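You operate a simulated robot arm through the tools that you are given. There is no shell and no other tool.

You are at the controls of a simulated robot arm. One attempt, no reset.

Task
Swap the racing cartridge in the console for golf.
Fine: console off before the swap and on again after; the old cartridge goes in the rack's empty cell.

Only the result counts: the job must be done as asked and must still hold three seconds after the hand-in. Knocking over, shifting, dropping, spilling or breaking anything else fails it.

Robot
A 7-joint arm with a two-finger parallel gripper, fixed in place. Base frame: the origin is at the foot of the arm, x ahead of it, y to its left, z up. Readings come in mm, rad, newtons and seconds.
With the tool pointing down near the work surface it reaches from about 380 to 880 mm from the base axis. Its first joint turns from -2.496 to 2.496 rad. Payload 3 kg.
The TCP is the grasp point between the finger pads, 30 mm short of the fingertips. In the tool frame z runs along the fingers and y along their closing line. Largest opening 94 mm; finger width 28, thickness 10; the body of the gripper, 50 by 96 mm, starts 55 mm behind the TCP.
Orientation is that of the tool frame in the base frame, as [roll, pitch, yaw] about the fixed x, y, z axes, in that order (R = Rz(yaw) Ry(pitch) Rx(roll)). With the fingers straight down and closing along the base's y, the tool's x points along the base's -x, its y along +y and its z along -z.

Tools
- The arm moves only by the tool play_rows. Its argument "targets" is a list of rows, each a list of 7 numbers: the shift along the base's x, y, z in units of 25 mm (1.0 is 25 mm), then the turn, a rotation vector about the base's x, y, z in units of 6 degrees (1.0 is 6 degrees), then the finger opening in mm, from 0 to 94. In form: [[x, y, z, ax, ay, az, claw], ...]. A call has 1 to 20 rows; each row shifts and turns the commanded pose from where the row before left it. A call with a number of a shift or a turn outside -1 to 1 is refused whole. Rows are played at 5 a second. More than 50 mm and 0.15 rad between two rows, or a gripper value outside its range, and nothing of the call is played. A pose out of reach is approached as far as the arm can. The call stops where the force on the tool passes 40 N (or 10 N more than at its start, if that is more) or the arm is blocked; 0.2 s more then pass. The fingers move at their own pace (about 72 mm/s each) and stop on an object; they squeeze with about 29 N. The grip force told is the motor's: it shows also when the fingers shut on nothing. Time passes only in rows, and 0.2 s behind the last, so rows that do not move let the fingers close. It gives the time, the measured TCP pose, the force on the tool (base axes), the opening and the grip force at its end, in the units of the frame above (readings bear some noise), with the torque about the TCP (base axes, N m) and any sound that the robot's microphone picked up.
- Cameras (640 x 400 px; columns grow to the right, rows downward): "scene" is fixed at [219.3, 652.3, 1485.3]; the picture's right is [0.84, -0.54, 0.00], its down [-0.53, -0.83, -0.19] and it looks along [0.10, 0.16, -0.98] (base axes); focal length 214 px, centre (320, 200). "wrist" rides on the gripper at [76, 14, -102] in the tool frame; the picture's right is [-0.18, 0.98, 0.00], its down [-0.75, -0.14, -0.64] and it looks along [-0.63, -0.12, 0.77] (tool axes); focal length 243 px, centre (320, 200). There is no depth. A picture from a camera that has moved, and an enlarged one, comes with that camera's place and axes in the base frame and with its lens.
- capture(camera): a new picture of that camera. No time passes.
- close_up(camera, box): a new picture of the part [left, top, right, bottom] of that camera's present view, enlarged. No time passes.
- hand_in(): hands the job in; it is judged then, once.

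Nothing tells you positions but the pictures and the camera data. Unless the task says otherwise, let go and move clear before handing in.

The tools are called after "Request:" by a JSON object that holds its "api" and its "payload". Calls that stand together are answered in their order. play_rows: Moves the arm, as the interface text tells. Its arguments: {"type":"object","properties":{"targets":{"type":"array","items":{"type":"array","items":{"type":"number"}}}},"required":["targets"]} The other tools are called the same way: capture (camera) takes a picture; close_up (camera, box) takes an enlarged picture of a part of a camera's view; hand_in () hands the job in.

At the start:

```text
time_s: 0.0
tcp_pos: [242.7, 451.1, 1087.9]
ee_rot: [-3.141, 0.0, -3.141]
contact_force: [-0.2, 0.8, 0.7]
wrist_torque: [0.01, -0.03, -0.06]
width: 94.1
finger_force: 0.0
```

scene: 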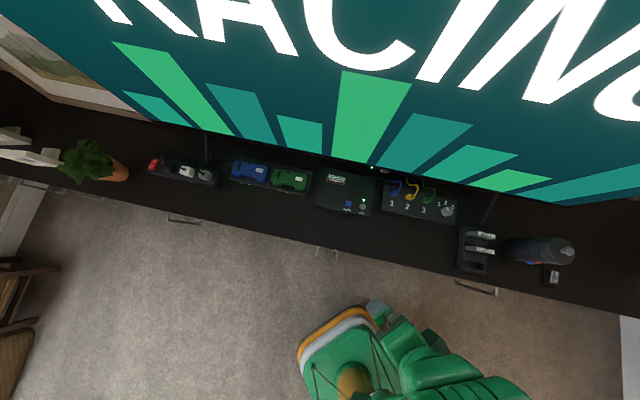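
wrist: 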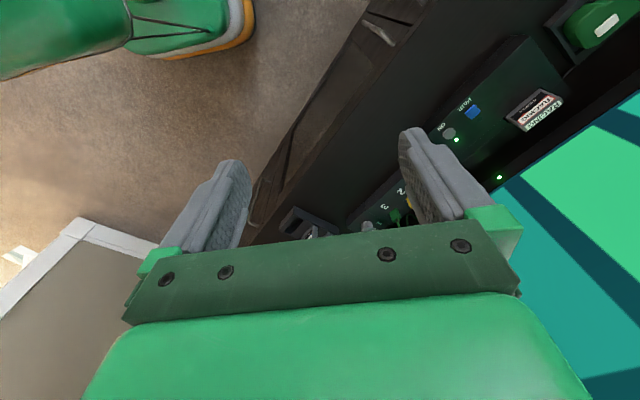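

I see a TV bench with a console in the middle (racing inserted), a switch/cable box to its right, and a rack with cartridges further right. I'll look closer before moving.

Request:
{"api": "close_up", "payload": {"camera": "scene", "box": [300, 150, 400, 230]}}

Request:
{"api": "close_up", "payload": {"camera": "scene", "box": [440, 200, 580, 300]}}

Request:
{"api": "close_up", "payload": {"camera": "scene", "box": [370, 160, 480, 240]}}

Request:
{"api": "close_up", "payload": {"camera": "scene", "box": [130, 130, 330, 220]}}

Request:
{"api": "close_up", "payload": {"camera": "wrist", "box": [400, 40, 640, 200]}}

```text
5.00 times, centred on (350, 190) of scene
camera zoom: at [219.3, 652.3, 1485.3], right [0.84, -0.54, 0.0], down [-0.53, -0.83, -0.19], along [0.1, 0.16, -0.98], focal length 1072 px, centre (170, 250)
```

zoom: 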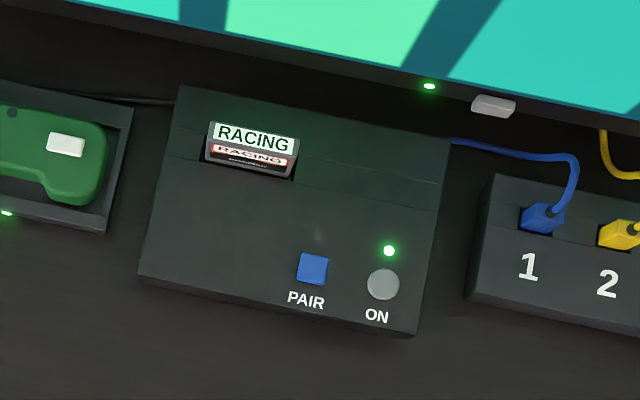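

```text
4.00 times, centred on (510, 250) of scene
camera zoom: at [219.3, 652.3, 1485.3], right [0.84, -0.54, 0.0], down [-0.53, -0.83, -0.19], along [0.1, 0.16, -0.98], focal length 858 px, centre (-440, 0)
```

zoom: 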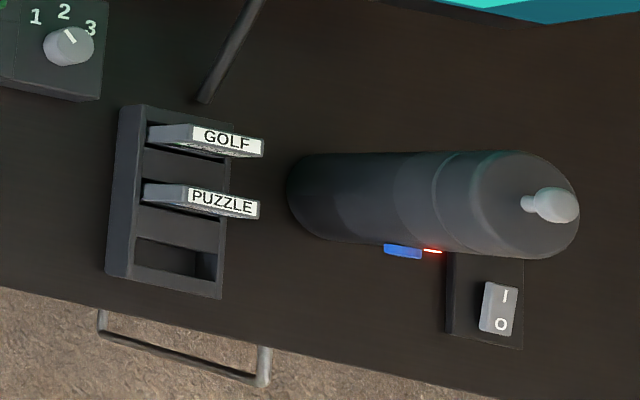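

```text
5.00 times, centred on (425, 200) of scene
camera zoom: at [219.3, 652.3, 1485.3], right [0.84, -0.54, 0.0], down [-0.53, -0.83, -0.19], along [0.1, 0.16, -0.98], focal length 1072 px, centre (-205, 200)
```

zoom: 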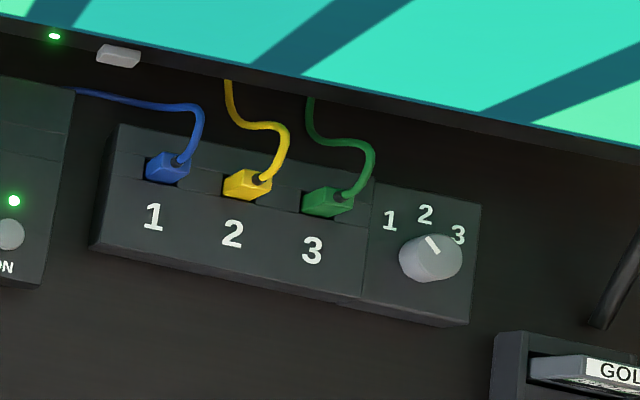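

```text
3.20 times, centred on (230, 175) of scene
camera zoom: at [219.3, 652.3, 1485.3], right [0.84, -0.54, 0.0], down [-0.53, -0.83, -0.19], along [0.1, 0.16, -0.98], focal length 686 px, centre (608, 280)
```

zoom: 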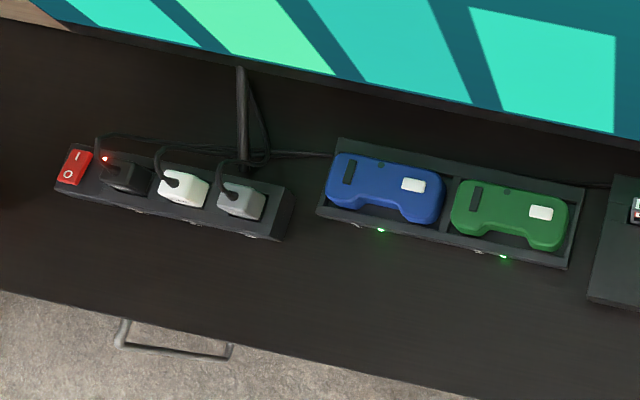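

```text
2.50 times, centred on (520, 120) of wrist
camera zoom: at [165.5, 464.3, 1190.8], right [0.18, 0.98, 0.0], down [0.75, -0.14, 0.64], along [0.63, -0.12, -0.77], focal length 606 px, centre (-180, 400)
```

zoom: 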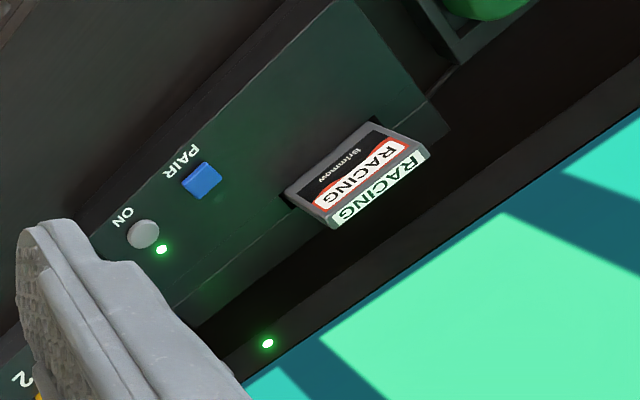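

The bench runs at 45° to the base axes. I put the console's power button at about (408, 672, 749) and the racing cartridge's top at about (380, 800, 795). The rack is to the right. First I'll turn the tool 45° and move across for a close look at the rack.

Request:
{"api": "play_rows", "payload": {"targets": [[0.77, -0.571, -0.257, 0, 0, 0.5357, 94], [0.77, -0.571, -0.257, 0, 0, 0.5357, 94], [0.77, -0.571, -0.257, 0, 0, 0.5357, 94], [0.77, -0.571, -0.257, 0, 0, 0.5357, 94], [0.77, -0.571, -0.257, 0, 0, 0.5357, 94], [0.77, -0.571, -0.257, 0, 0, 0.5357, 94], [0.77, -0.571, -0.257, 0, 0, 0.5357, 94], [0.77, -0.571, -0.257, 0, 0, 0.5357, 94], [0.77, -0.571, -0.257, 0, 0, 0.5357, 94], [0.77, -0.571, -0.257, 0, 0, 0.5357, 94], [0.77, -0.571, -0.257, 0, 0, 0.5357, 94], [0.77, -0.571, -0.257, 0, 0, 0.5357, 94], [0.77, -0.571, -0.257, 0, 0, 0.5357, 94], [0.77, -0.571, -0.257, 0, 0, 0.5357, 94], [0, 0, 0, 0, 0, 0, 94]]}}

Request:
{"api": "capture", "payload": {"camera": "wrist"}}

Request:
{"api": "capture", "payload": {"camera": "scene"}}

```text
time_s: 3.2
tcp_pos: [514.0, 248.4, 999.4]
ee_rot: [-3.14, 0.0, -2.357]
contact_force: [0.2, -1.1, 1.1]
wrist_torque: [-0.04, -0.01, -0.01]
width: 93.9
finger_force: 0.1
```

```text
taken
camera wrist: at [449.6, 204.9, 1102.4], right [-0.57, 0.82, 0.0], down [0.63, 0.43, 0.64], along [0.53, 0.36, -0.77], focal length 243 px, centre (320, 200)
```

wrist: 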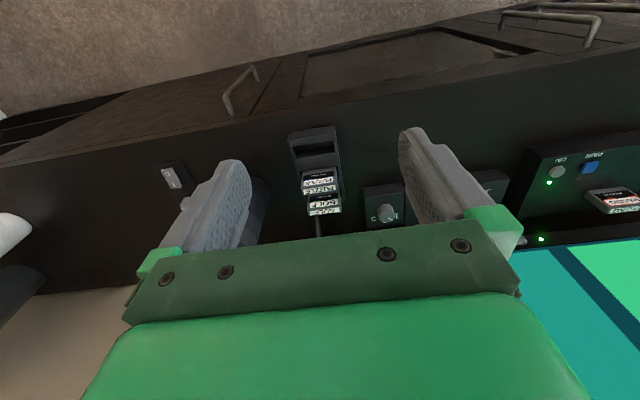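

```text
taken
```

scene: 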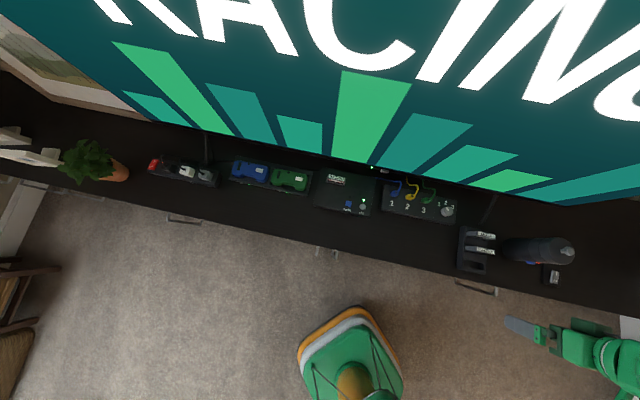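

The tool is lined up with the bench, and the rack is visible between the fingers. I'll zoom in to triangulate it.

Request:
{"api": "close_up", "payload": {"camera": "wrist", "box": [270, 110, 400, 230]}}

Request:
{"api": "close_up", "payload": {"camera": "wrist", "box": [500, 120, 640, 250]}}

Request:
{"api": "close_up", "payload": {"camera": "scene", "box": [450, 215, 520, 285]}}

Request:
{"api": "close_up", "payload": {"camera": "scene", "box": [315, 165, 385, 220]}}

```text
3.33 times, centred on (335, 170) of wrist
camera zoom: at [449.6, 204.9, 1102.4], right [-0.57, 0.82, 0.0], down [0.63, 0.43, 0.64], along [0.53, 0.36, -0.77], focal length 809 px, centre (270, 300)
```

zoom: 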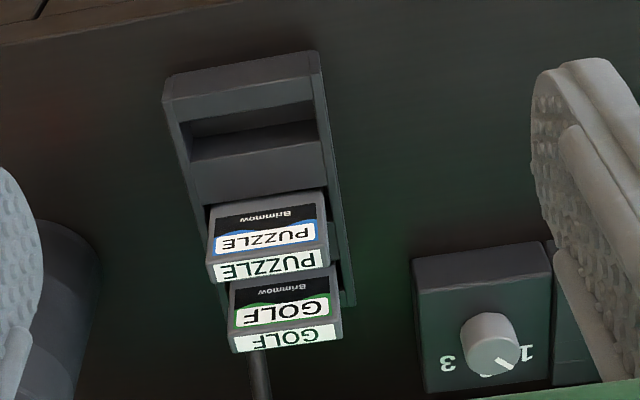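

```text
3.08 times, centred on (570, 185) of wrist
camera zoom: at [449.6, 204.9, 1102.4], right [-0.57, 0.82, 0.0], down [0.63, 0.43, 0.64], along [0.53, 0.36, -0.77], focal length 746 px, centre (-449, 246)
```

zoom: 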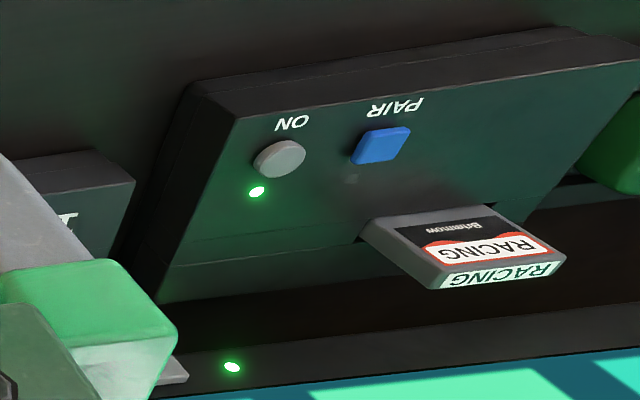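

```text
5.71 times, centred on (485, 250) of scene
camera zoom: at [219.3, 652.3, 1485.3], right [0.84, -0.54, 0.0], down [-0.53, -0.83, -0.19], along [0.1, 0.16, -0.98], focal length 1226 px, centre (-623, -86)
```

zoom: 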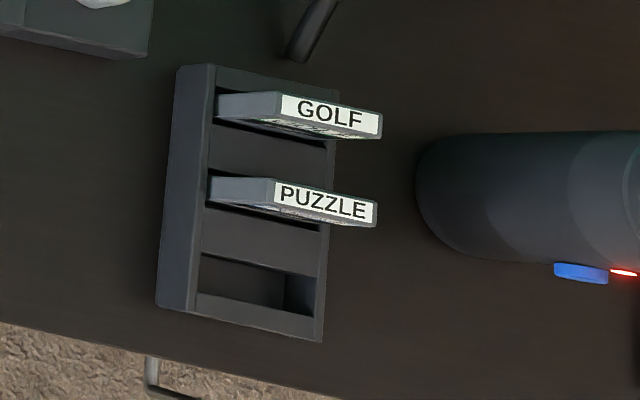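

```text
7.27 times, centred on (350, 192) of scene
camera zoom: at [219.3, 652.3, 1485.3], right [0.84, -0.54, 0.0], down [-0.53, -0.83, -0.19], along [0.1, 0.16, -0.98], focal length 1560 px, centre (102, 254)
```

zoom: 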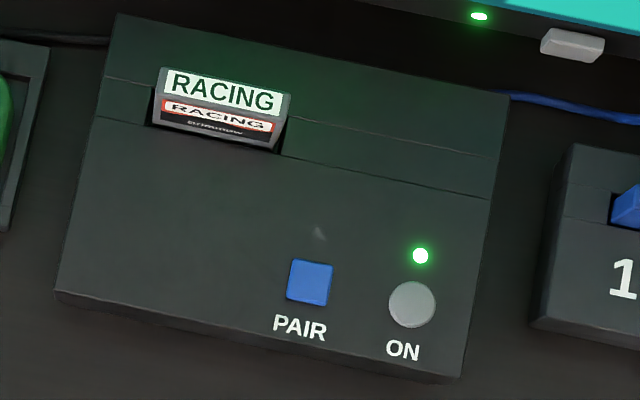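

The rack's three cells are spaced about 49 mm apart. Golf's top is at about (684, 377, 785) and the front cell is empty. I'll now close the fingers and move above the console's power button.

Request:
{"api": "play_rows", "payload": {"targets": [[-0.236, 0.94, -0.333, 0, 0, 0, 0], [-0.236, 0.94, -0.333, 0, 0, 0, 0], [-0.236, 0.94, -0.333, 0, 0, 0, 0], [-0.236, 0.94, -0.333, 0, 0, 0, 0], [-0.236, 0.94, -0.333, 0, 0, 0, 0], [-0.236, 0.94, -0.333, 0, 0, 0, 0], [-0.236, 0.94, -0.333, 0, 0, 0, 0], [-0.236, 0.94, -0.333, 0, 0, 0, 0], [-0.236, 0.94, -0.333, 0, 0, 0, 0], [-0.236, 0.94, -0.333, 0, 0, 0, 0], [-0.236, 0.94, -0.333, 0, 0, 0, 0], [-0.236, 0.94, -0.333, 0, 0, 0, 0], [-0.236, 0.94, -0.333, 0, 0, 0, 0], [-0.236, 0.94, -0.333, 0, 0, 0, 0], [-0.236, 0.94, -0.333, 0, 0, 0, 0], [-0.236, 0.94, -0.333, 0, 0, 0, 0], [-0.236, 0.94, -0.333, 0, 0, 0, 0], [-0.236, 0.94, -0.333, 0, 0, 0, 0], [0, 0, 0, 0, 0, 0, 0]]}}

Request:
{"api": "capture", "payload": {"camera": "wrist"}}

Request:
{"api": "close_up", "payload": {"camera": "scene", "box": [300, 150, 400, 230]}}

```text
time_s: 7.2
tcp_pos: [402.2, 673.3, 847.3]
ee_rot: [3.141, 0.0, -2.356]
contact_force: [-0.1, -0.9, 0.2]
wrist_torque: [0.0, 0.01, 0.03]
width: 0.0
finger_force: 28.8
```

```text
taken
camera wrist: at [338.6, 630.1, 950.9], right [-0.56, 0.83, 0.0], down [0.63, 0.43, 0.64], along [0.53, 0.36, -0.77], focal length 243 px, centre (320, 200)
```

wrist: 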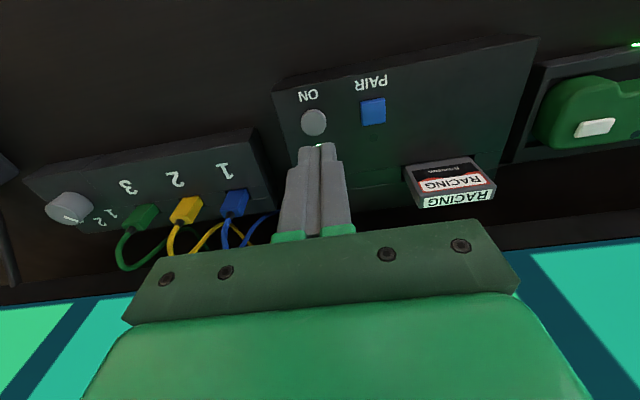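

```text
5.00 times, centred on (350, 190) of scene
camera zoom: at [219.3, 652.3, 1485.3], right [0.84, -0.54, 0.0], down [-0.53, -0.83, -0.19], along [0.1, 0.16, -0.98], focal length 1072 px, centre (170, 250)
```

zoom: 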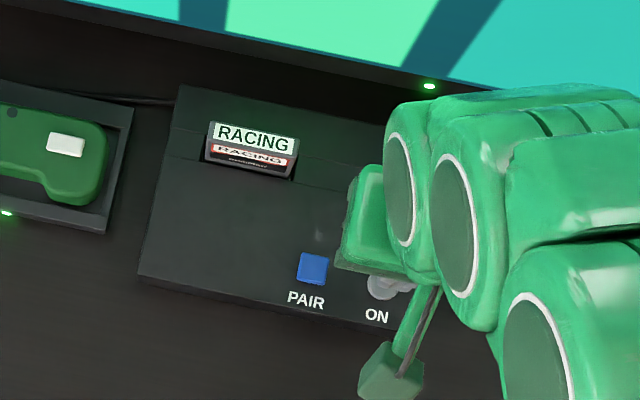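

The fingers are closed above the ON button. I'll nudge into line and start down slowly.

Request:
{"api": "play_rows", "payload": {"targets": [[0.1, -0.1, 0, 0, 0, 0, 0], [0, 0, -0.8, 0, 0, 0, 0], [0, 0, -0.8, 0, 0, 0, 0], [0, 0, 0, 0, 0, 0, 0]]}}

Request:
{"api": "capture", "payload": {"camera": "wrist"}}

```text
time_s: 8.2
tcp_pos: [407.9, 671.1, 806.9]
ee_rot: [-3.141, -0.001, -2.356]
contact_force: [-0.3, -0.5, -0.3]
wrist_torque: [-0.01, 0.04, -0.01]
width: 0.0
finger_force: 29.0
```

```text
taken
camera wrist: at [343.0, 627.4, 911.0], right [-0.56, 0.83, 0.0], down [0.63, 0.43, 0.64], along [0.53, 0.36, -0.77], focal length 243 px, centre (320, 200)
```

wrist: 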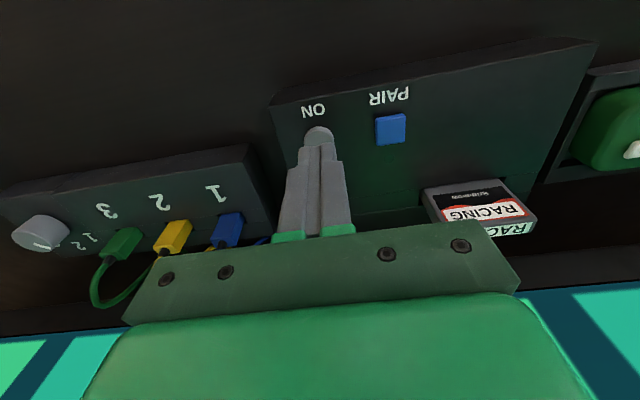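

The fingers are centred over the button, with the tips about 25 mm above it. I'll go down in small steps until it clicks.

Request:
{"api": "play_rows", "payload": {"targets": [[0, 0, -0.4, 0, 0, 0, 0], [0, 0, -0.4, 0, 0, 0, 0], [0, 0, -0.1, 0, 0, 0, 0], [0, 0, -0.1, 0, 0, 0, 0]]}}

```text
time_s: 9.2
tcp_pos: [406.1, 670.5, 783.5]
ee_rot: [3.141, 0.001, -2.356]
contact_force: [-0.6, 0.9, -0.3]
wrist_torque: [0.0, -0.01, 0.02]
width: 0.0
finger_force: 29.4
```

Request:
{"api": "play_rows", "payload": {"targets": [[0, 0, -0.08, 0, 0, 0, 0], [0, 0, -0.08, 0, 0, 0, 0]]}}

Request:
{"api": "close_up", "payload": {"camera": "wrist", "box": [250, 60, 430, 220]}}

```text
time_s: 9.8
tcp_pos: [407.0, 670.5, 780.5]
ee_rot: [-3.142, 0.0, -2.356]
contact_force: [0.5, 0.6, 2.1]
wrist_torque: [0.03, 0.01, 0.05]
width: 0.1
finger_force: 28.7
heard: click
```

```text
2.50 times, centred on (340, 140) of wrist
camera zoom: at [342.7, 627.2, 882.8], right [-0.56, 0.83, 0.0], down [0.63, 0.43, 0.64], along [0.53, 0.36, -0.77], focal length 606 px, centre (270, 350)
```

zoom: 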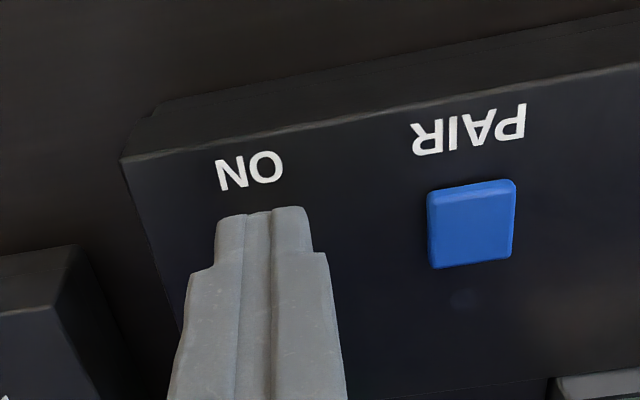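

I heard a click. I'll lift off and check the console's light and the TV.

Request:
{"api": "play_rows", "payload": {"targets": [[0, 0, 0.5, 0, 0, 0, 0], [0, 0, 1, 0, 0, 0, 0], [0, 0, 1, 0, 0, 0, 0], [0, 0, 1, 0, 0, 0, 0], [0, 0, 0, 0, 0, 0, 0]]}}

Request:
{"api": "capture", "payload": {"camera": "wrist"}}

Request:
{"api": "capture", "payload": {"camera": "scene"}}

```text
time_s: 11.0
tcp_pos: [406.9, 669.6, 864.6]
ee_rot: [-3.142, -0.002, -2.358]
contact_force: [0.0, 0.8, 0.8]
wrist_torque: [0.02, 0.01, -0.03]
width: 0.0
finger_force: 29.1
```

```text
taken
camera wrist: at [343.1, 626.0, 968.5], right [-0.56, 0.83, 0.0], down [0.63, 0.43, 0.64], along [0.53, 0.36, -0.77], focal length 243 px, centre (320, 200)
```

wrist: 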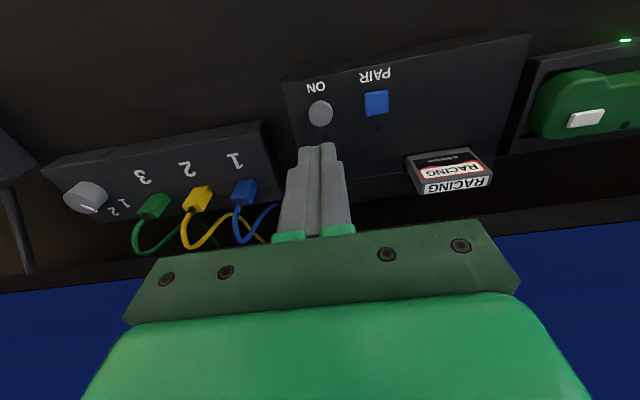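

```text
taken
```

scene: 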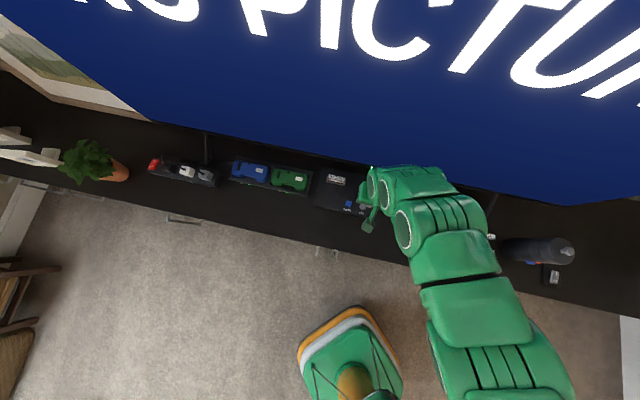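

The console is off and the TV shows a blue "no picture" screen. Next I'll move above the racing cartridge with the fingers open.

Request:
{"api": "play_rows", "payload": {"targets": [[-0.193, 0.844, 0, 0, 0, 0, 84], [-0.193, 0.844, 0, 0, 0, 0, 84], [-0.193, 0.844, 0, 0, 0, 0, 84], [-0.193, 0.844, 0, 0, 0, 0, 84], [-0.193, 0.844, 0, 0, 0, 0, 84], [-0.193, 0.844, 0, 0, 0, 0, 84], [0, 0, 0, 0, 0, 0, 84], [0, 0, 0, 0, 0, 0, 84]]}}

Request:
{"api": "capture", "payload": {"camera": "wrist"}}

Request:
{"api": "capture", "payload": {"camera": "scene"}}

```text
time_s: 12.8
tcp_pos: [378.1, 797.8, 865.8]
ee_rot: [-3.141, -0.002, -2.357]
contact_force: [0.3, 0.2, -0.2]
wrist_torque: [0.0, 0.02, 0.02]
width: 84.0
finger_force: 0.1
```

```text
taken
camera wrist: at [313.9, 752.7, 968.9], right [-0.56, 0.83, 0.0], down [0.63, 0.43, 0.64], along [0.53, 0.36, -0.77], focal length 243 px, centre (320, 200)
```

wrist: 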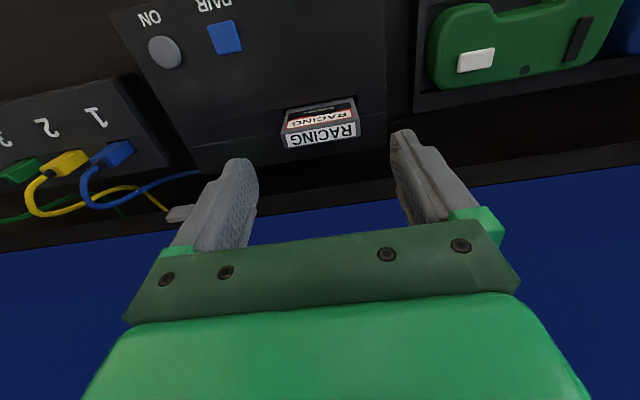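

```text
taken
```

scene: 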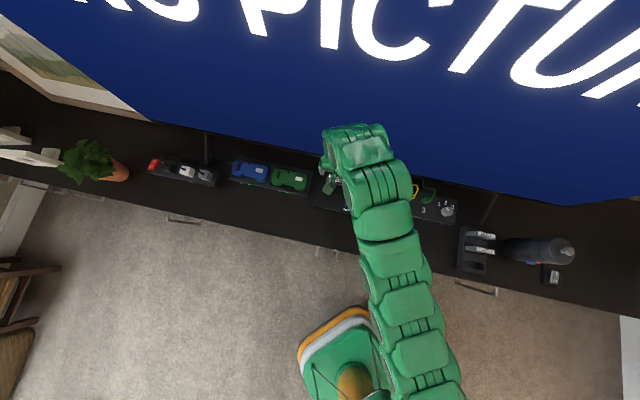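

I've reached the cartridge without trouble. I'll zoom in to check alignment.

Request:
{"api": "close_up", "payload": {"camera": "wrist", "box": [200, 80, 440, 230]}}

```text
2.67 times, centred on (320, 155) of wrist
camera zoom: at [313.9, 752.7, 968.9], right [-0.56, 0.83, 0.0], down [0.63, 0.43, 0.64], along [0.53, 0.36, -0.77], focal length 647 px, centre (320, 320)
```

zoom: 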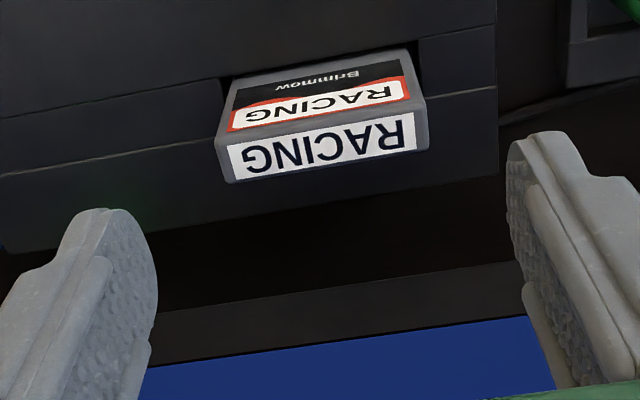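

The cartridge is 60 mm wide, 14.5 mm thick and square to the tool. Its centre matches the TCP. I'll go down so the pads straddle it, then close.

Request:
{"api": "play_rows", "payload": {"targets": [[0, 0, -0.8, 0, 0, 0, 84], [0, 0, -0.8, 0, 0, 0, 84], [0, 0, -0.8, 0, 0, 0, 84], [0, 0, -0.5, 0, 0, 0, 84], [0, 0, -0.38, 0, 0, 0, 84], [0, 0, 0, 0, 0, 0, 84]]}}

Request:
{"api": "capture", "payload": {"camera": "wrist"}}

```text
time_s: 14.2
tcp_pos: [376.4, 797.5, 783.6]
ee_rot: [-3.141, 0.0, -2.356]
contact_force: [0.5, -0.8, 0.5]
wrist_torque: [-0.01, 0.0, -0.01]
width: 84.0
finger_force: 0.0
```

```text
taken
camera wrist: at [312.8, 753.2, 887.6], right [-0.56, 0.83, 0.0], down [0.63, 0.43, 0.64], along [0.53, 0.36, -0.77], focal length 243 px, centre (320, 200)
```

wrist: 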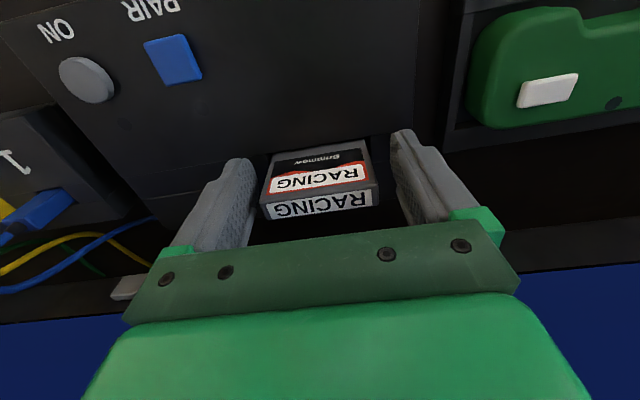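

Request:
{"api": "play_rows", "payload": {"targets": [[0, 0, 0, 0, 0, 0, 40], [0, 0, 0, 0, 0, 0, 40], [0, 0, 0, 0, 0, 0, 40], [0, 0, 0, 0, 0, 0, 40]]}}

```text
time_s: 15.2
tcp_pos: [377.1, 796.8, 784.7]
ee_rot: [3.14, -0.001, -2.355]
contact_force: [0.3, 0.3, 1.8]
wrist_torque: [0.04, -0.05, -0.02]
width: 65.1
finger_force: 29.4
```

The racing cartridge is gripped at 65 mm wide. I'll pull straight up.

Request:
{"api": "play_rows", "payload": {"targets": [[0, 0, 0.2, 0, 0, 0, 40], [0, 0, 0.4, 0, 0, 0, 40], [0, 0, 0.6, 0, 0, 0, 40], [0, 0, 0.8, 0, 0, 0, 40], [0, 0, 0.8, 0, 0, 0, 40], [0, 0, 0.8, 0, 0, 0, 40], [0, 0, 0.8, 0, 0, 0, 40], [0, 0, 0, 0, 0, 0, 40]]}}

Request:
{"api": "capture", "payload": {"camera": "wrist"}}

Request:
{"api": "capture", "payload": {"camera": "scene"}}

```text
time_s: 17.0
tcp_pos: [376.9, 797.1, 894.1]
ee_rot: [3.14, 0.0, -2.357]
contact_force: [0.0, 0.8, -0.3]
wrist_torque: [0.02, -0.02, 0.0]
width: 65.4
finger_force: 29.2
```

```text
taken
camera wrist: at [313.3, 753.5, 998.3], right [-0.57, 0.82, 0.0], down [0.63, 0.43, 0.64], along [0.53, 0.36, -0.77], focal length 243 px, centre (320, 200)
```

wrist: 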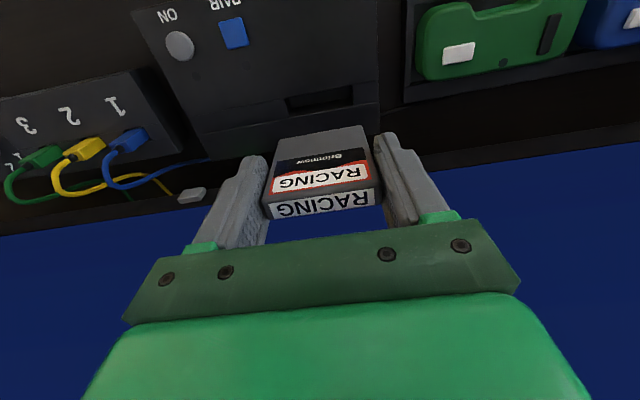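

```text
taken
```

scene: 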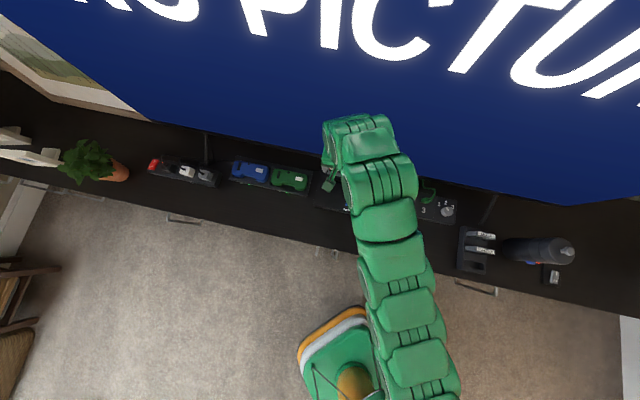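

The cartridge is out and level in the grip, and the console slot is visible. I'll zoom in to record the slot position and cartridge length.

Request:
{"api": "close_up", "payload": {"camera": "wrist", "box": [240, 70, 420, 230]}}

```text
2.50 times, centred on (330, 150) of wrist
camera zoom: at [313.3, 753.5, 998.3], right [-0.57, 0.82, 0.0], down [0.63, 0.43, 0.64], along [0.53, 0.36, -0.77], focal length 606 px, centre (295, 325)
```

zoom: 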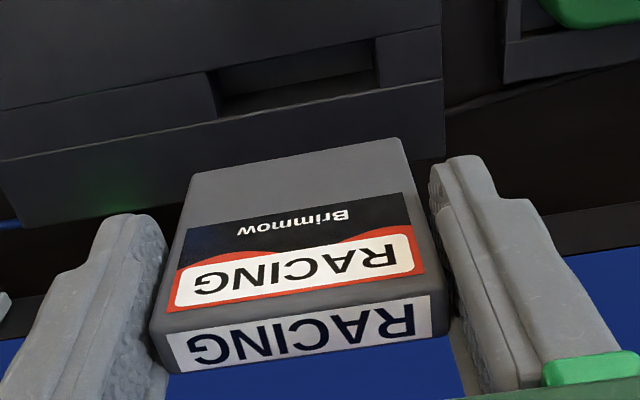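

The cartridge is about 66 mm long and was seated about 18–20 mm deep; the slot is centred at u≈−296, v≈833. I'll carry it high across to above the rack's front cell.

Request:
{"api": "play_rows", "payload": {"targets": [[0.4708, -0.9804, 0, 0, 0, 0, 40], [0.4708, -0.9804, 0, 0, 0, 0, 40], [0.4708, -0.9804, 0, 0, 0, 0, 40], [0.4708, -0.9804, 0, 0, 0, 0, 40], [0.4708, -0.9804, 0, 0, 0, 0, 40], [0.4708, -0.9804, 0, 0, 0, 0, 40], [0.4708, -0.9804, 0, 0, 0, 0, 40], [0.4708, -0.9804, 0, 0, 0, 0, 40], [0.4708, -0.9804, 0, 0, 0, 0, 40], [0.4708, -0.9804, 0, 0, 0, 0, 40], [0.4708, -0.9804, 0, 0, 0, 0, 40], [0.4708, -0.9804, 0, 0, 0, 0, 40], [0.4708, -0.9804, 0, 0, 0, 0, 40], [0.4708, -0.9804, 0, 0, 0, 0, 40], [0.4708, -0.9804, 0, 0, 0, 0, 40], [0.4708, -0.9804, 0, 0, 0, 0, 40], [0.4708, -0.9804, 0, 0, 0, 0, 40], [0.4708, -0.9804, 0, 0, 0, 0, 40], [0.4708, -0.9804, 0, 0, 0, 0, 40], [0.4708, -0.9804, 0, 0, 0, 0, 40]]}}

Request:
{"api": "play_rows", "payload": {"targets": [[0, 0, 0, 0, 0, 0, 40], [0, 0, 0, 0, 0, 0, 40]]}}

Request:
{"api": "capture", "payload": {"camera": "wrist"}}

Request:
{"api": "close_up", "payload": {"camera": "wrist", "box": [240, 70, 420, 230]}}

Request:
{"api": "capture", "payload": {"camera": "scene"}}

```text
time_s: 21.2
tcp_pos: [616.6, 307.0, 895.6]
ee_rot: [3.141, 0.002, -2.357]
contact_force: [0.3, 0.1, -0.9]
wrist_torque: [0.0, 0.02, 0.01]
width: 65.4
finger_force: 29.2
```

```text
time_s: 21.8
tcp_pos: [615.1, 306.9, 896.9]
ee_rot: [-3.14, -0.001, -2.358]
contact_force: [-0.3, 0.2, -0.5]
wrist_torque: [-0.02, 0.0, -0.04]
width: 65.3
finger_force: 29.6
```

```text
taken
camera wrist: at [550.9, 263.6, 999.4], right [-0.56, 0.83, 0.0], down [0.63, 0.43, 0.64], along [0.53, 0.36, -0.77], focal length 243 px, centre (320, 200)
```

wrist: 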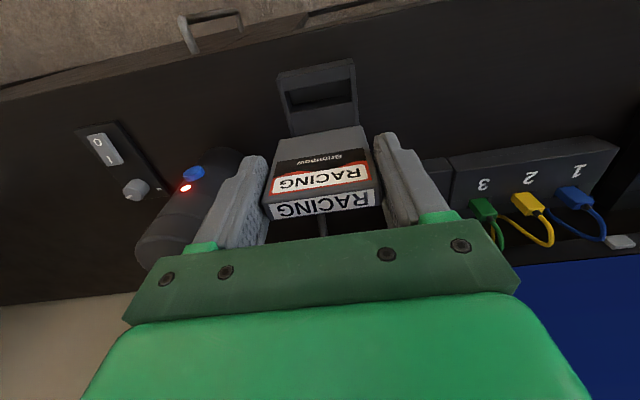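

```text
2.50 times, centred on (330, 150) of wrist
camera zoom: at [550.9, 263.6, 999.4], right [-0.56, 0.83, 0.0], down [0.63, 0.43, 0.64], along [0.53, 0.36, -0.77], focal length 606 px, centre (295, 325)
```

zoom: 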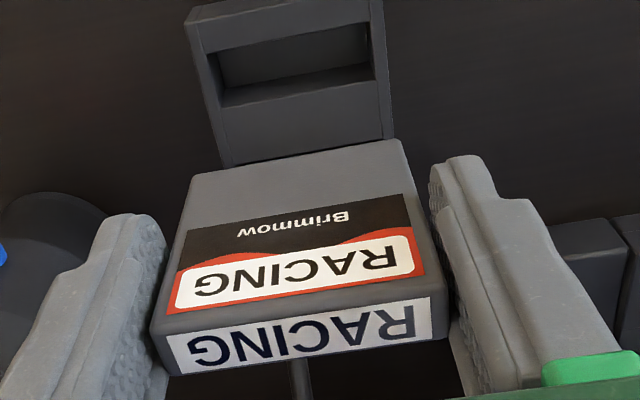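

```text
taken
```

scene: 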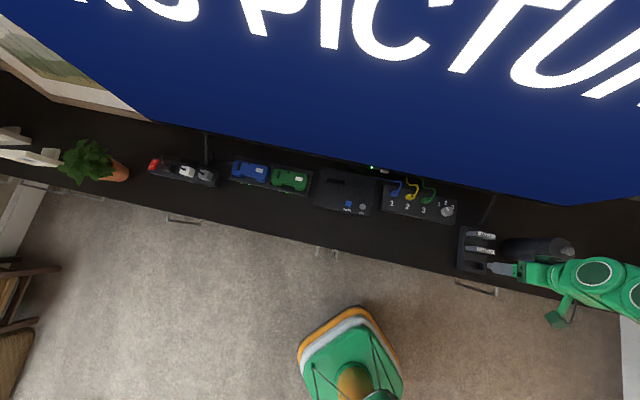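

The held cartridge is over the front cell and aligned to within about 1 mm, except v, which I'll trim slightly. I'll lower it to just above the rack and look again.

Request:
{"api": "play_rows", "payload": {"targets": [[-0.042, -0.042, -0.8, 0, 0, 0, 40], [0, 0, -0.8, 0, 0, 0, 40], [0, 0, -0.8, 0, 0, 0, 40], [0, 0, -0.8, 0, 0, 0, 40], [0, 0, -0.2, 0, 0, 0, 40], [0, 0, 0, 0, 0, 0, 40], [0, 0, 0, 0, 0, 0, 40]]}}

Request:
{"api": "close_up", "payload": {"camera": "wrist", "box": [230, 50, 430, 230]}}

Request:
{"api": "close_up", "payload": {"camera": "scene", "box": [450, 215, 520, 285]}}

```text
time_s: 23.4
tcp_pos: [613.9, 307.6, 809.5]
ee_rot: [-3.141, -0.002, -2.355]
contact_force: [-0.4, 0.2, -0.4]
wrist_torque: [0.0, 0.03, -0.03]
width: 65.3
finger_force: 29.1
```

```text
2.22 times, centred on (330, 140) of wrist
camera zoom: at [548.9, 263.7, 913.1], right [-0.56, 0.83, 0.0], down [0.63, 0.43, 0.64], along [0.53, 0.36, -0.77], focal length 539 px, centre (298, 333)
```

zoom: 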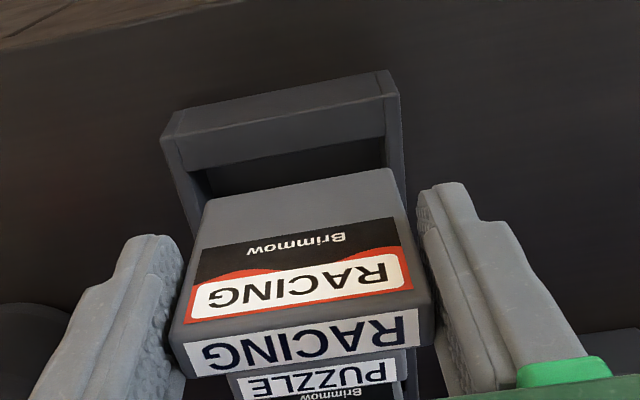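

```text
5.71 times, centred on (485, 250) of scene
camera zoom: at [219.3, 652.3, 1485.3], right [0.84, -0.54, 0.0], down [-0.53, -0.83, -0.19], along [0.1, 0.16, -0.98], focal length 1226 px, centre (-623, -86)
```

zoom: 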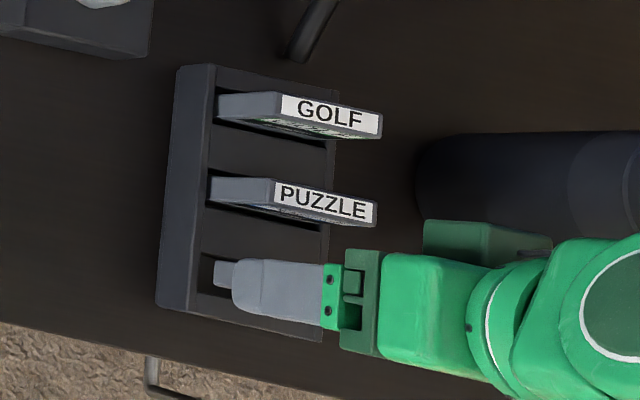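

It lines up with the cell in both u and v. I'll ease it into the cell in small steps, watching the force.

Request:
{"api": "play_rows", "payload": {"targets": [[0.014, -0.014, -0.2, 0, 0, 0, 40], [0, 0, -0.2, 0, 0, 0, 40], [0, 0, -0.2, 0, 0, 0, 40], [0, 0, 0, 0, 0, 0, 40]]}}

Request:
{"api": "close_up", "payload": {"camera": "wrist", "box": [230, 50, 430, 230]}}

```text
time_s: 24.4
tcp_pos: [614.5, 305.2, 795.1]
ee_rot: [3.141, 0.001, -2.356]
contact_force: [0.8, -1.2, 0.2]
wrist_torque: [-0.03, -0.01, -0.01]
width: 65.3
finger_force: 29.2
```

```text
2.22 times, centred on (330, 140) of wrist
camera zoom: at [549.8, 262.1, 898.4], right [-0.56, 0.83, 0.0], down [0.63, 0.43, 0.64], along [0.53, 0.36, -0.77], focal length 539 px, centre (298, 333)
```

zoom: 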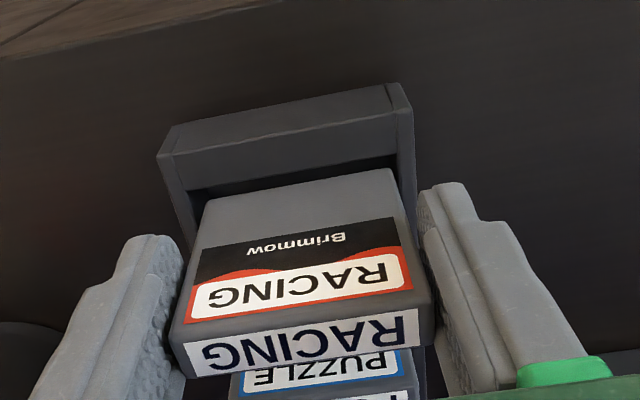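

No contact yet, and the bottom edge is about at the rack's rim. I'll nudge 0.7 mm to centre it and keep lowering.

Request:
{"api": "play_rows", "payload": {"targets": [[0.02, -0.02, -0.1, 0, 0, 0, 40], [0, 0, -0.12, 0, 0, 0, 40], [0, 0, -0.12, 0, 0, 0, 40], [0, 0, 0, 0, 0, 0, 40]]}}

Request:
{"api": "close_up", "payload": {"camera": "wrist", "box": [230, 50, 430, 230]}}

```text
time_s: 25.4
tcp_pos: [613.7, 305.4, 786.4]
ee_rot: [-3.14, 0.0, -2.357]
contact_force: [0.4, 0.0, -0.7]
wrist_torque: [-0.02, -0.02, 0.02]
width: 65.2
finger_force: 29.2
```

```text
2.22 times, centred on (330, 140) of wrist
camera zoom: at [549.6, 261.4, 890.1], right [-0.56, 0.83, 0.0], down [0.63, 0.43, 0.64], along [0.53, 0.36, -0.77], focal length 539 px, centre (298, 333)
```

zoom: 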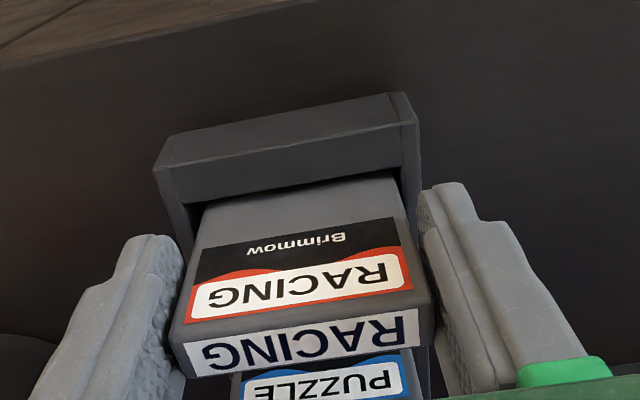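

It's inside the cell with no contact force. I'll keep lowering until it seats.

Request:
{"api": "play_rows", "payload": {"targets": [[0, 0, -0.1, 0, 0, 0, 40], [0, 0, -0.1, 0, 0, 0, 40], [0, 0, -0.1, 0, 0, 0, 40], [0, 0, 0, 0, 0, 0, 40]]}}

Request:
{"api": "close_up", "payload": {"camera": "wrist", "box": [230, 50, 430, 230]}}

```text
time_s: 26.4
tcp_pos: [612.7, 305.5, 779.6]
ee_rot: [3.141, 0.001, -2.357]
contact_force: [0.1, -0.6, -1.2]
wrist_torque: [-0.01, -0.01, 0.0]
width: 65.2
finger_force: 29.0
```

```text
2.22 times, centred on (330, 140) of wrist
camera zoom: at [549.2, 261.9, 883.0], right [-0.56, 0.83, 0.0], down [0.63, 0.43, 0.64], along [0.53, 0.36, -0.77], focal length 539 px, centre (298, 333)
```

zoom: 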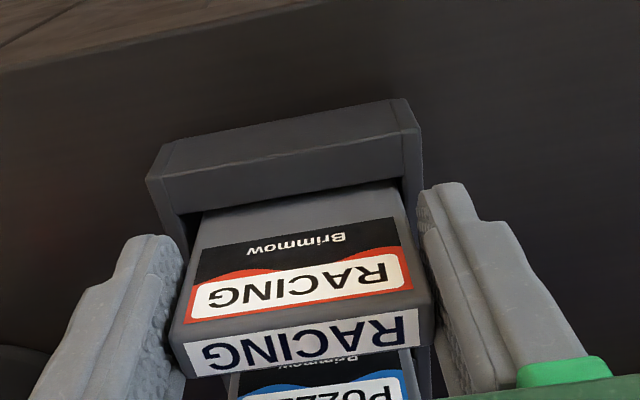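

Request:
{"api": "play_rows", "payload": {"targets": [[0, 0, -0.08, 0, 0, 0, 40], [0, 0, -0.08, 0, 0, 0, 40], [0, 0, 0, 0, 0, 0, 40]]}}

```text
time_s: 27.2
tcp_pos: [613.4, 305.4, 775.7]
ee_rot: [3.141, 0.0, -2.356]
contact_force: [-0.7, -0.2, -0.5]
wrist_torque: [-0.04, -0.02, -0.01]
width: 65.4
finger_force: 29.3
```

Request:
{"api": "play_rows", "payload": {"targets": [[0, 0, -0.06, 0, 0, 0, 40], [0, 0, -0.06, 0, 0, 0, 40], [0, 0, 0, 0, 0, 0, 40]]}}

Request:
{"api": "close_up", "payload": {"camera": "wrist", "box": [230, 50, 430, 230]}}

Request:
{"api": "close_up", "payload": {"camera": "scene", "box": [450, 215, 520, 285]}}

```text
time_s: 28.0
tcp_pos: [612.7, 306.0, 772.8]
ee_rot: [3.141, 0.001, -2.355]
contact_force: [-1.1, -1.0, 6.2]
wrist_torque: [-0.04, 0.05, 0.01]
width: 65.6
finger_force: 29.0
```

```text
2.22 times, centred on (330, 140) of wrist
camera zoom: at [549.5, 261.5, 875.5], right [-0.56, 0.83, 0.0], down [0.63, 0.43, 0.64], along [0.53, 0.36, -0.77], focal length 539 px, centre (298, 333)
```

zoom: 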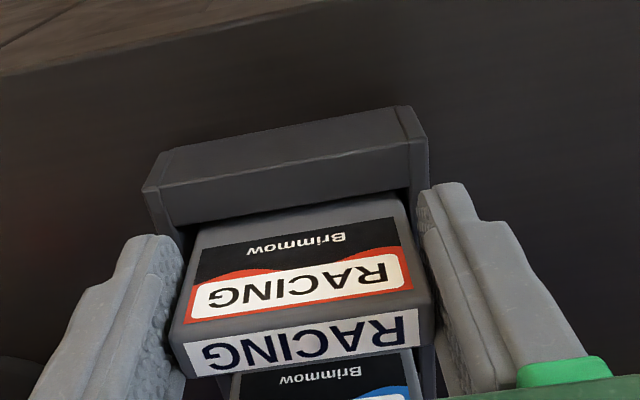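

```text
5.71 times, centred on (485, 250) of scene
camera zoom: at [219.3, 652.3, 1485.3], right [0.84, -0.54, 0.0], down [-0.53, -0.83, -0.19], along [0.1, 0.16, -0.98], focal length 1226 px, centre (-623, -86)
```

zoom: 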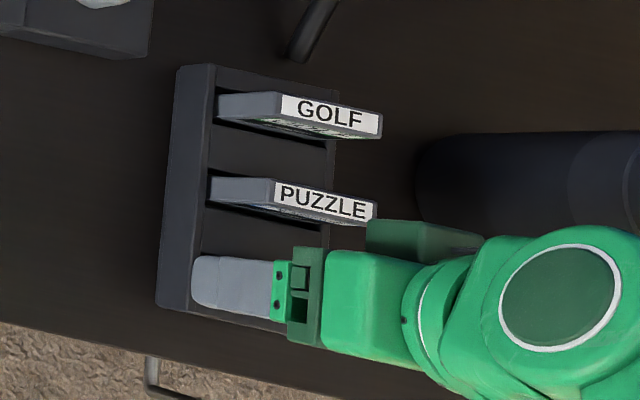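

An upward force of about 6 N at the expected height means racing is seated. I'll release, lift clear and check.

Request:
{"api": "play_rows", "payload": {"targets": [[0, 0, 0, 0, 0, 0, 70], [0, 0, 0, 0, 0, 0, 80], [0, 0, 0, 0, 0, 0, 84], [0, 0, 0.4, 0, 0, 0, 84], [0, 0, 0.8, 0, 0, 0, 84], [0, 0, 1, 0, 0, 0, 84], [0, 0, 1, 0, 0, 0, 84], [0, 0, 0.8, 0, 0, 0, 84], [0, 0, 0, 0, 0, 0, 84]]}}

Request:
{"api": "capture", "payload": {"camera": "wrist"}}

Request:
{"api": "close_up", "payload": {"camera": "scene", "box": [450, 215, 520, 285]}}

```text
time_s: 30.0
tcp_pos: [613.9, 304.5, 872.6]
ee_rot: [3.141, -0.001, -2.356]
contact_force: [0.3, 0.1, -0.1]
wrist_torque: [-0.01, 0.02, -0.03]
width: 83.6
finger_force: 0.0
```

```text
taken
camera wrist: at [549.3, 260.8, 975.3], right [-0.56, 0.83, 0.0], down [0.63, 0.43, 0.64], along [0.53, 0.36, -0.77], focal length 243 px, centre (320, 200)
```

wrist: 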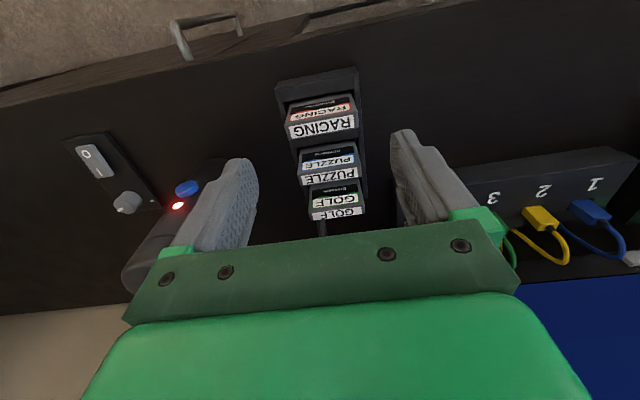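

```text
5.71 times, centred on (485, 250) of scene
camera zoom: at [219.3, 652.3, 1485.3], right [0.84, -0.54, 0.0], down [-0.53, -0.83, -0.19], along [0.1, 0.16, -0.98], focal length 1226 px, centre (-623, -86)
```

zoom: 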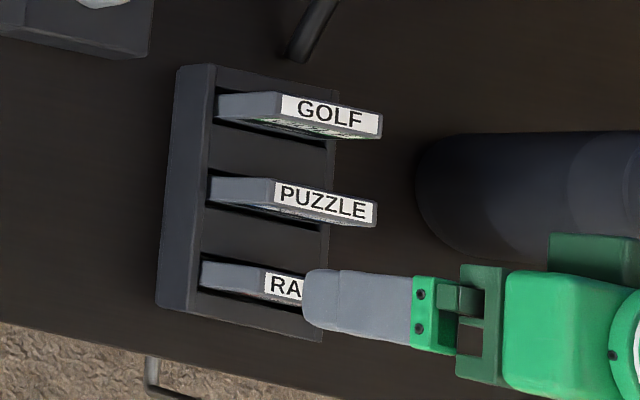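

Racing sits in the front cell. Next I'll move 98 mm back over golf and inspect.

Request:
{"api": "play_rows", "payload": {"targets": [[0.693, 0.693, 0, 0, 0, 0, 84], [0.693, 0.693, 0, 0, 0, 0, 84], [0.693, 0.693, 0, 0, 0, 0, 84], [0.693, 0.693, 0, 0, 0, 0, 84], [0, 0, 0, 0, 0, 0, 84], [0, 0, 0, 0, 0, 0, 84]]}}

Request:
{"api": "close_up", "payload": {"camera": "wrist", "box": [200, 50, 440, 230]}}

Request:
{"api": "capture", "payload": {"camera": "wrist"}}

Request:
{"api": "close_up", "payload": {"camera": "scene", "box": [450, 205, 590, 295]}}

```text
time_s: 31.4
tcp_pos: [685.6, 373.8, 872.7]
ee_rot: [-3.141, 0.0, -2.357]
contact_force: [0.6, 0.3, 0.2]
wrist_torque: [0.0, 0.04, -0.06]
width: 83.8
finger_force: 0.1
```

```text
2.22 times, centred on (320, 140) of wrist
camera zoom: at [620.1, 330.0, 976.4], right [-0.56, 0.83, 0.0], down [0.63, 0.43, 0.64], along [0.53, 0.36, -0.77], focal length 539 px, centre (320, 333)
```

zoom: 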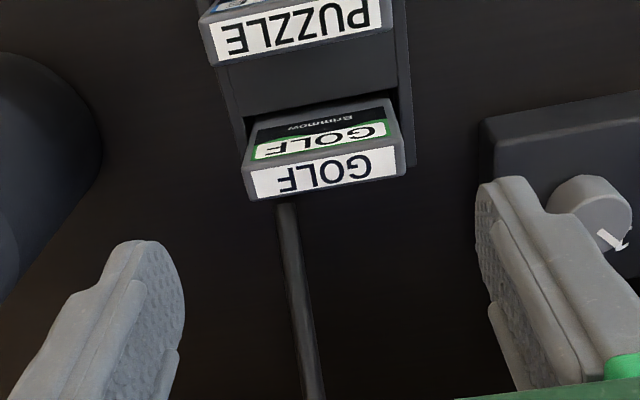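

```text
taken
camera wrist: at [620.1, 330.0, 976.4], right [-0.56, 0.83, 0.0], down [0.63, 0.43, 0.64], along [0.53, 0.36, -0.77], focal length 243 px, centre (320, 200)
```

wrist: 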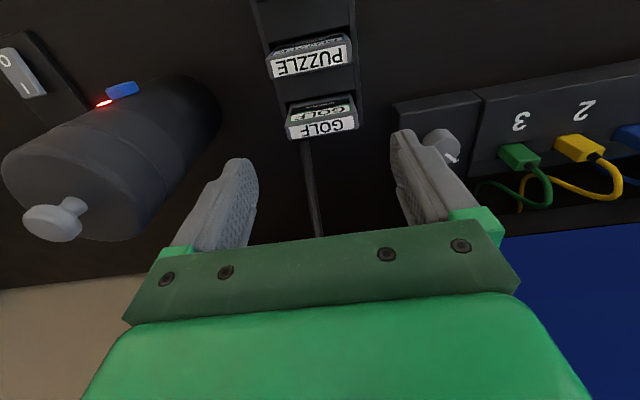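

```text
4.44 times, centred on (520, 250) of scene
camera zoom: at [219.3, 652.3, 1485.3], right [0.84, -0.54, 0.0], down [-0.53, -0.83, -0.19], along [0.1, 0.16, -0.98], focal length 953 px, centre (-569, -22)
```

zoom: 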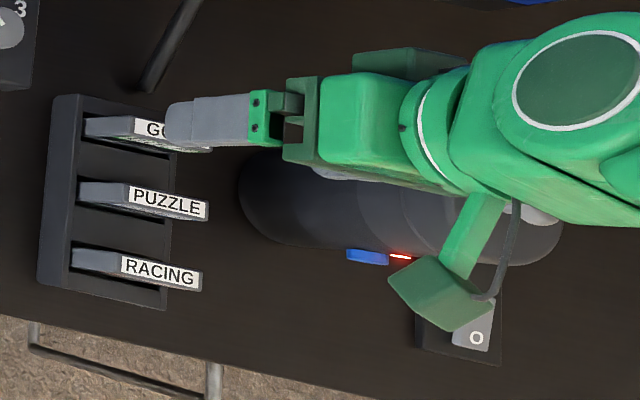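

I'm over golf and the bottle stays about 40 mm clear. I'll nudge to centre and go down around the cartridge.

Request:
{"api": "play_rows", "payload": {"targets": [[0.023, 0.057, -0.5, 0, 0, 0, 82], [0, 0, -0.8, 0, 0, 0, 82], [0, 0, -0.8, 0, 0, 0, 82], [0, 0, -0.8, 0, 0, 0, 82], [0, 0, -0.5, 0, 0, 0, 82], [0, 0, 0, 0, 0, 0, 82]]}}

Request:
{"api": "capture", "payload": {"camera": "wrist"}}

Request:
{"api": "capture", "payload": {"camera": "scene"}}

```text
time_s: 32.8
tcp_pos: [684.1, 375.6, 785.9]
ee_rot: [3.14, 0.0, -2.357]
contact_force: [-0.6, 1.1, 0.2]
wrist_torque: [0.05, 0.0, 0.0]
width: 82.0
finger_force: 0.0
```

```text
taken
camera wrist: at [620.3, 331.6, 890.0], right [-0.56, 0.83, 0.0], down [0.63, 0.43, 0.64], along [0.53, 0.36, -0.77], focal length 243 px, centre (320, 200)
```

wrist: 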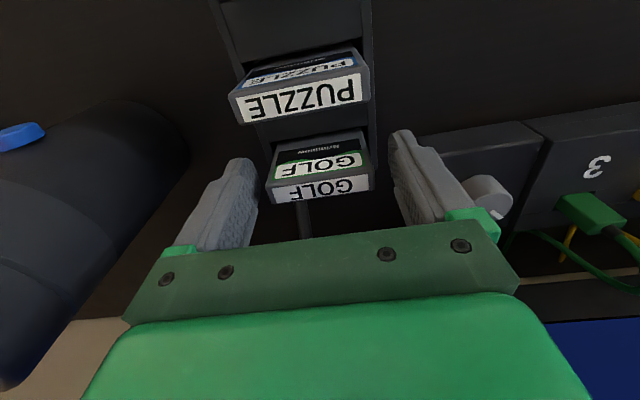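

```text
taken
```

scene: 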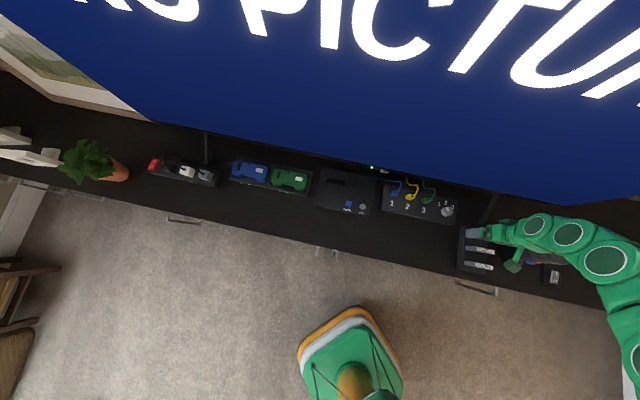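

Request:
{"api": "play_rows", "payload": {"targets": [[0, 0, -0.24, 0, 0, 0, 82], [0, 0, -0.24, 0, 0, 0, 82], [0, 0, 0, 0, 0, 0, 82], [0, 0, 0, 0, 0, 0, 40], [0, 0, 0, 0, 0, 0, 40], [0, 0, 0, 0, 0, 0, 40], [0, 0, 0, 0, 0, 0, 40]]}}

Request:
{"api": "close_up", "payload": {"camera": "wrist", "box": [240, 70, 420, 230]}}

```text
time_s: 34.4
tcp_pos: [683.7, 375.5, 773.7]
ee_rot: [3.14, 0.0, -2.358]
contact_force: [0.6, 1.6, 1.5]
wrist_torque: [0.03, -0.04, 0.03]
width: 64.8
finger_force: 29.1
```

```text
2.50 times, centred on (330, 150) of wrist
camera zoom: at [619.8, 331.7, 878.0], right [-0.56, 0.83, 0.0], down [0.63, 0.43, 0.64], along [0.53, 0.36, -0.77], focal length 606 px, centre (295, 325)
```

zoom: 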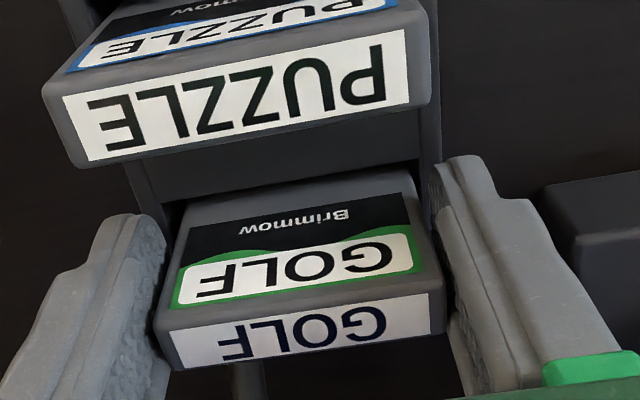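

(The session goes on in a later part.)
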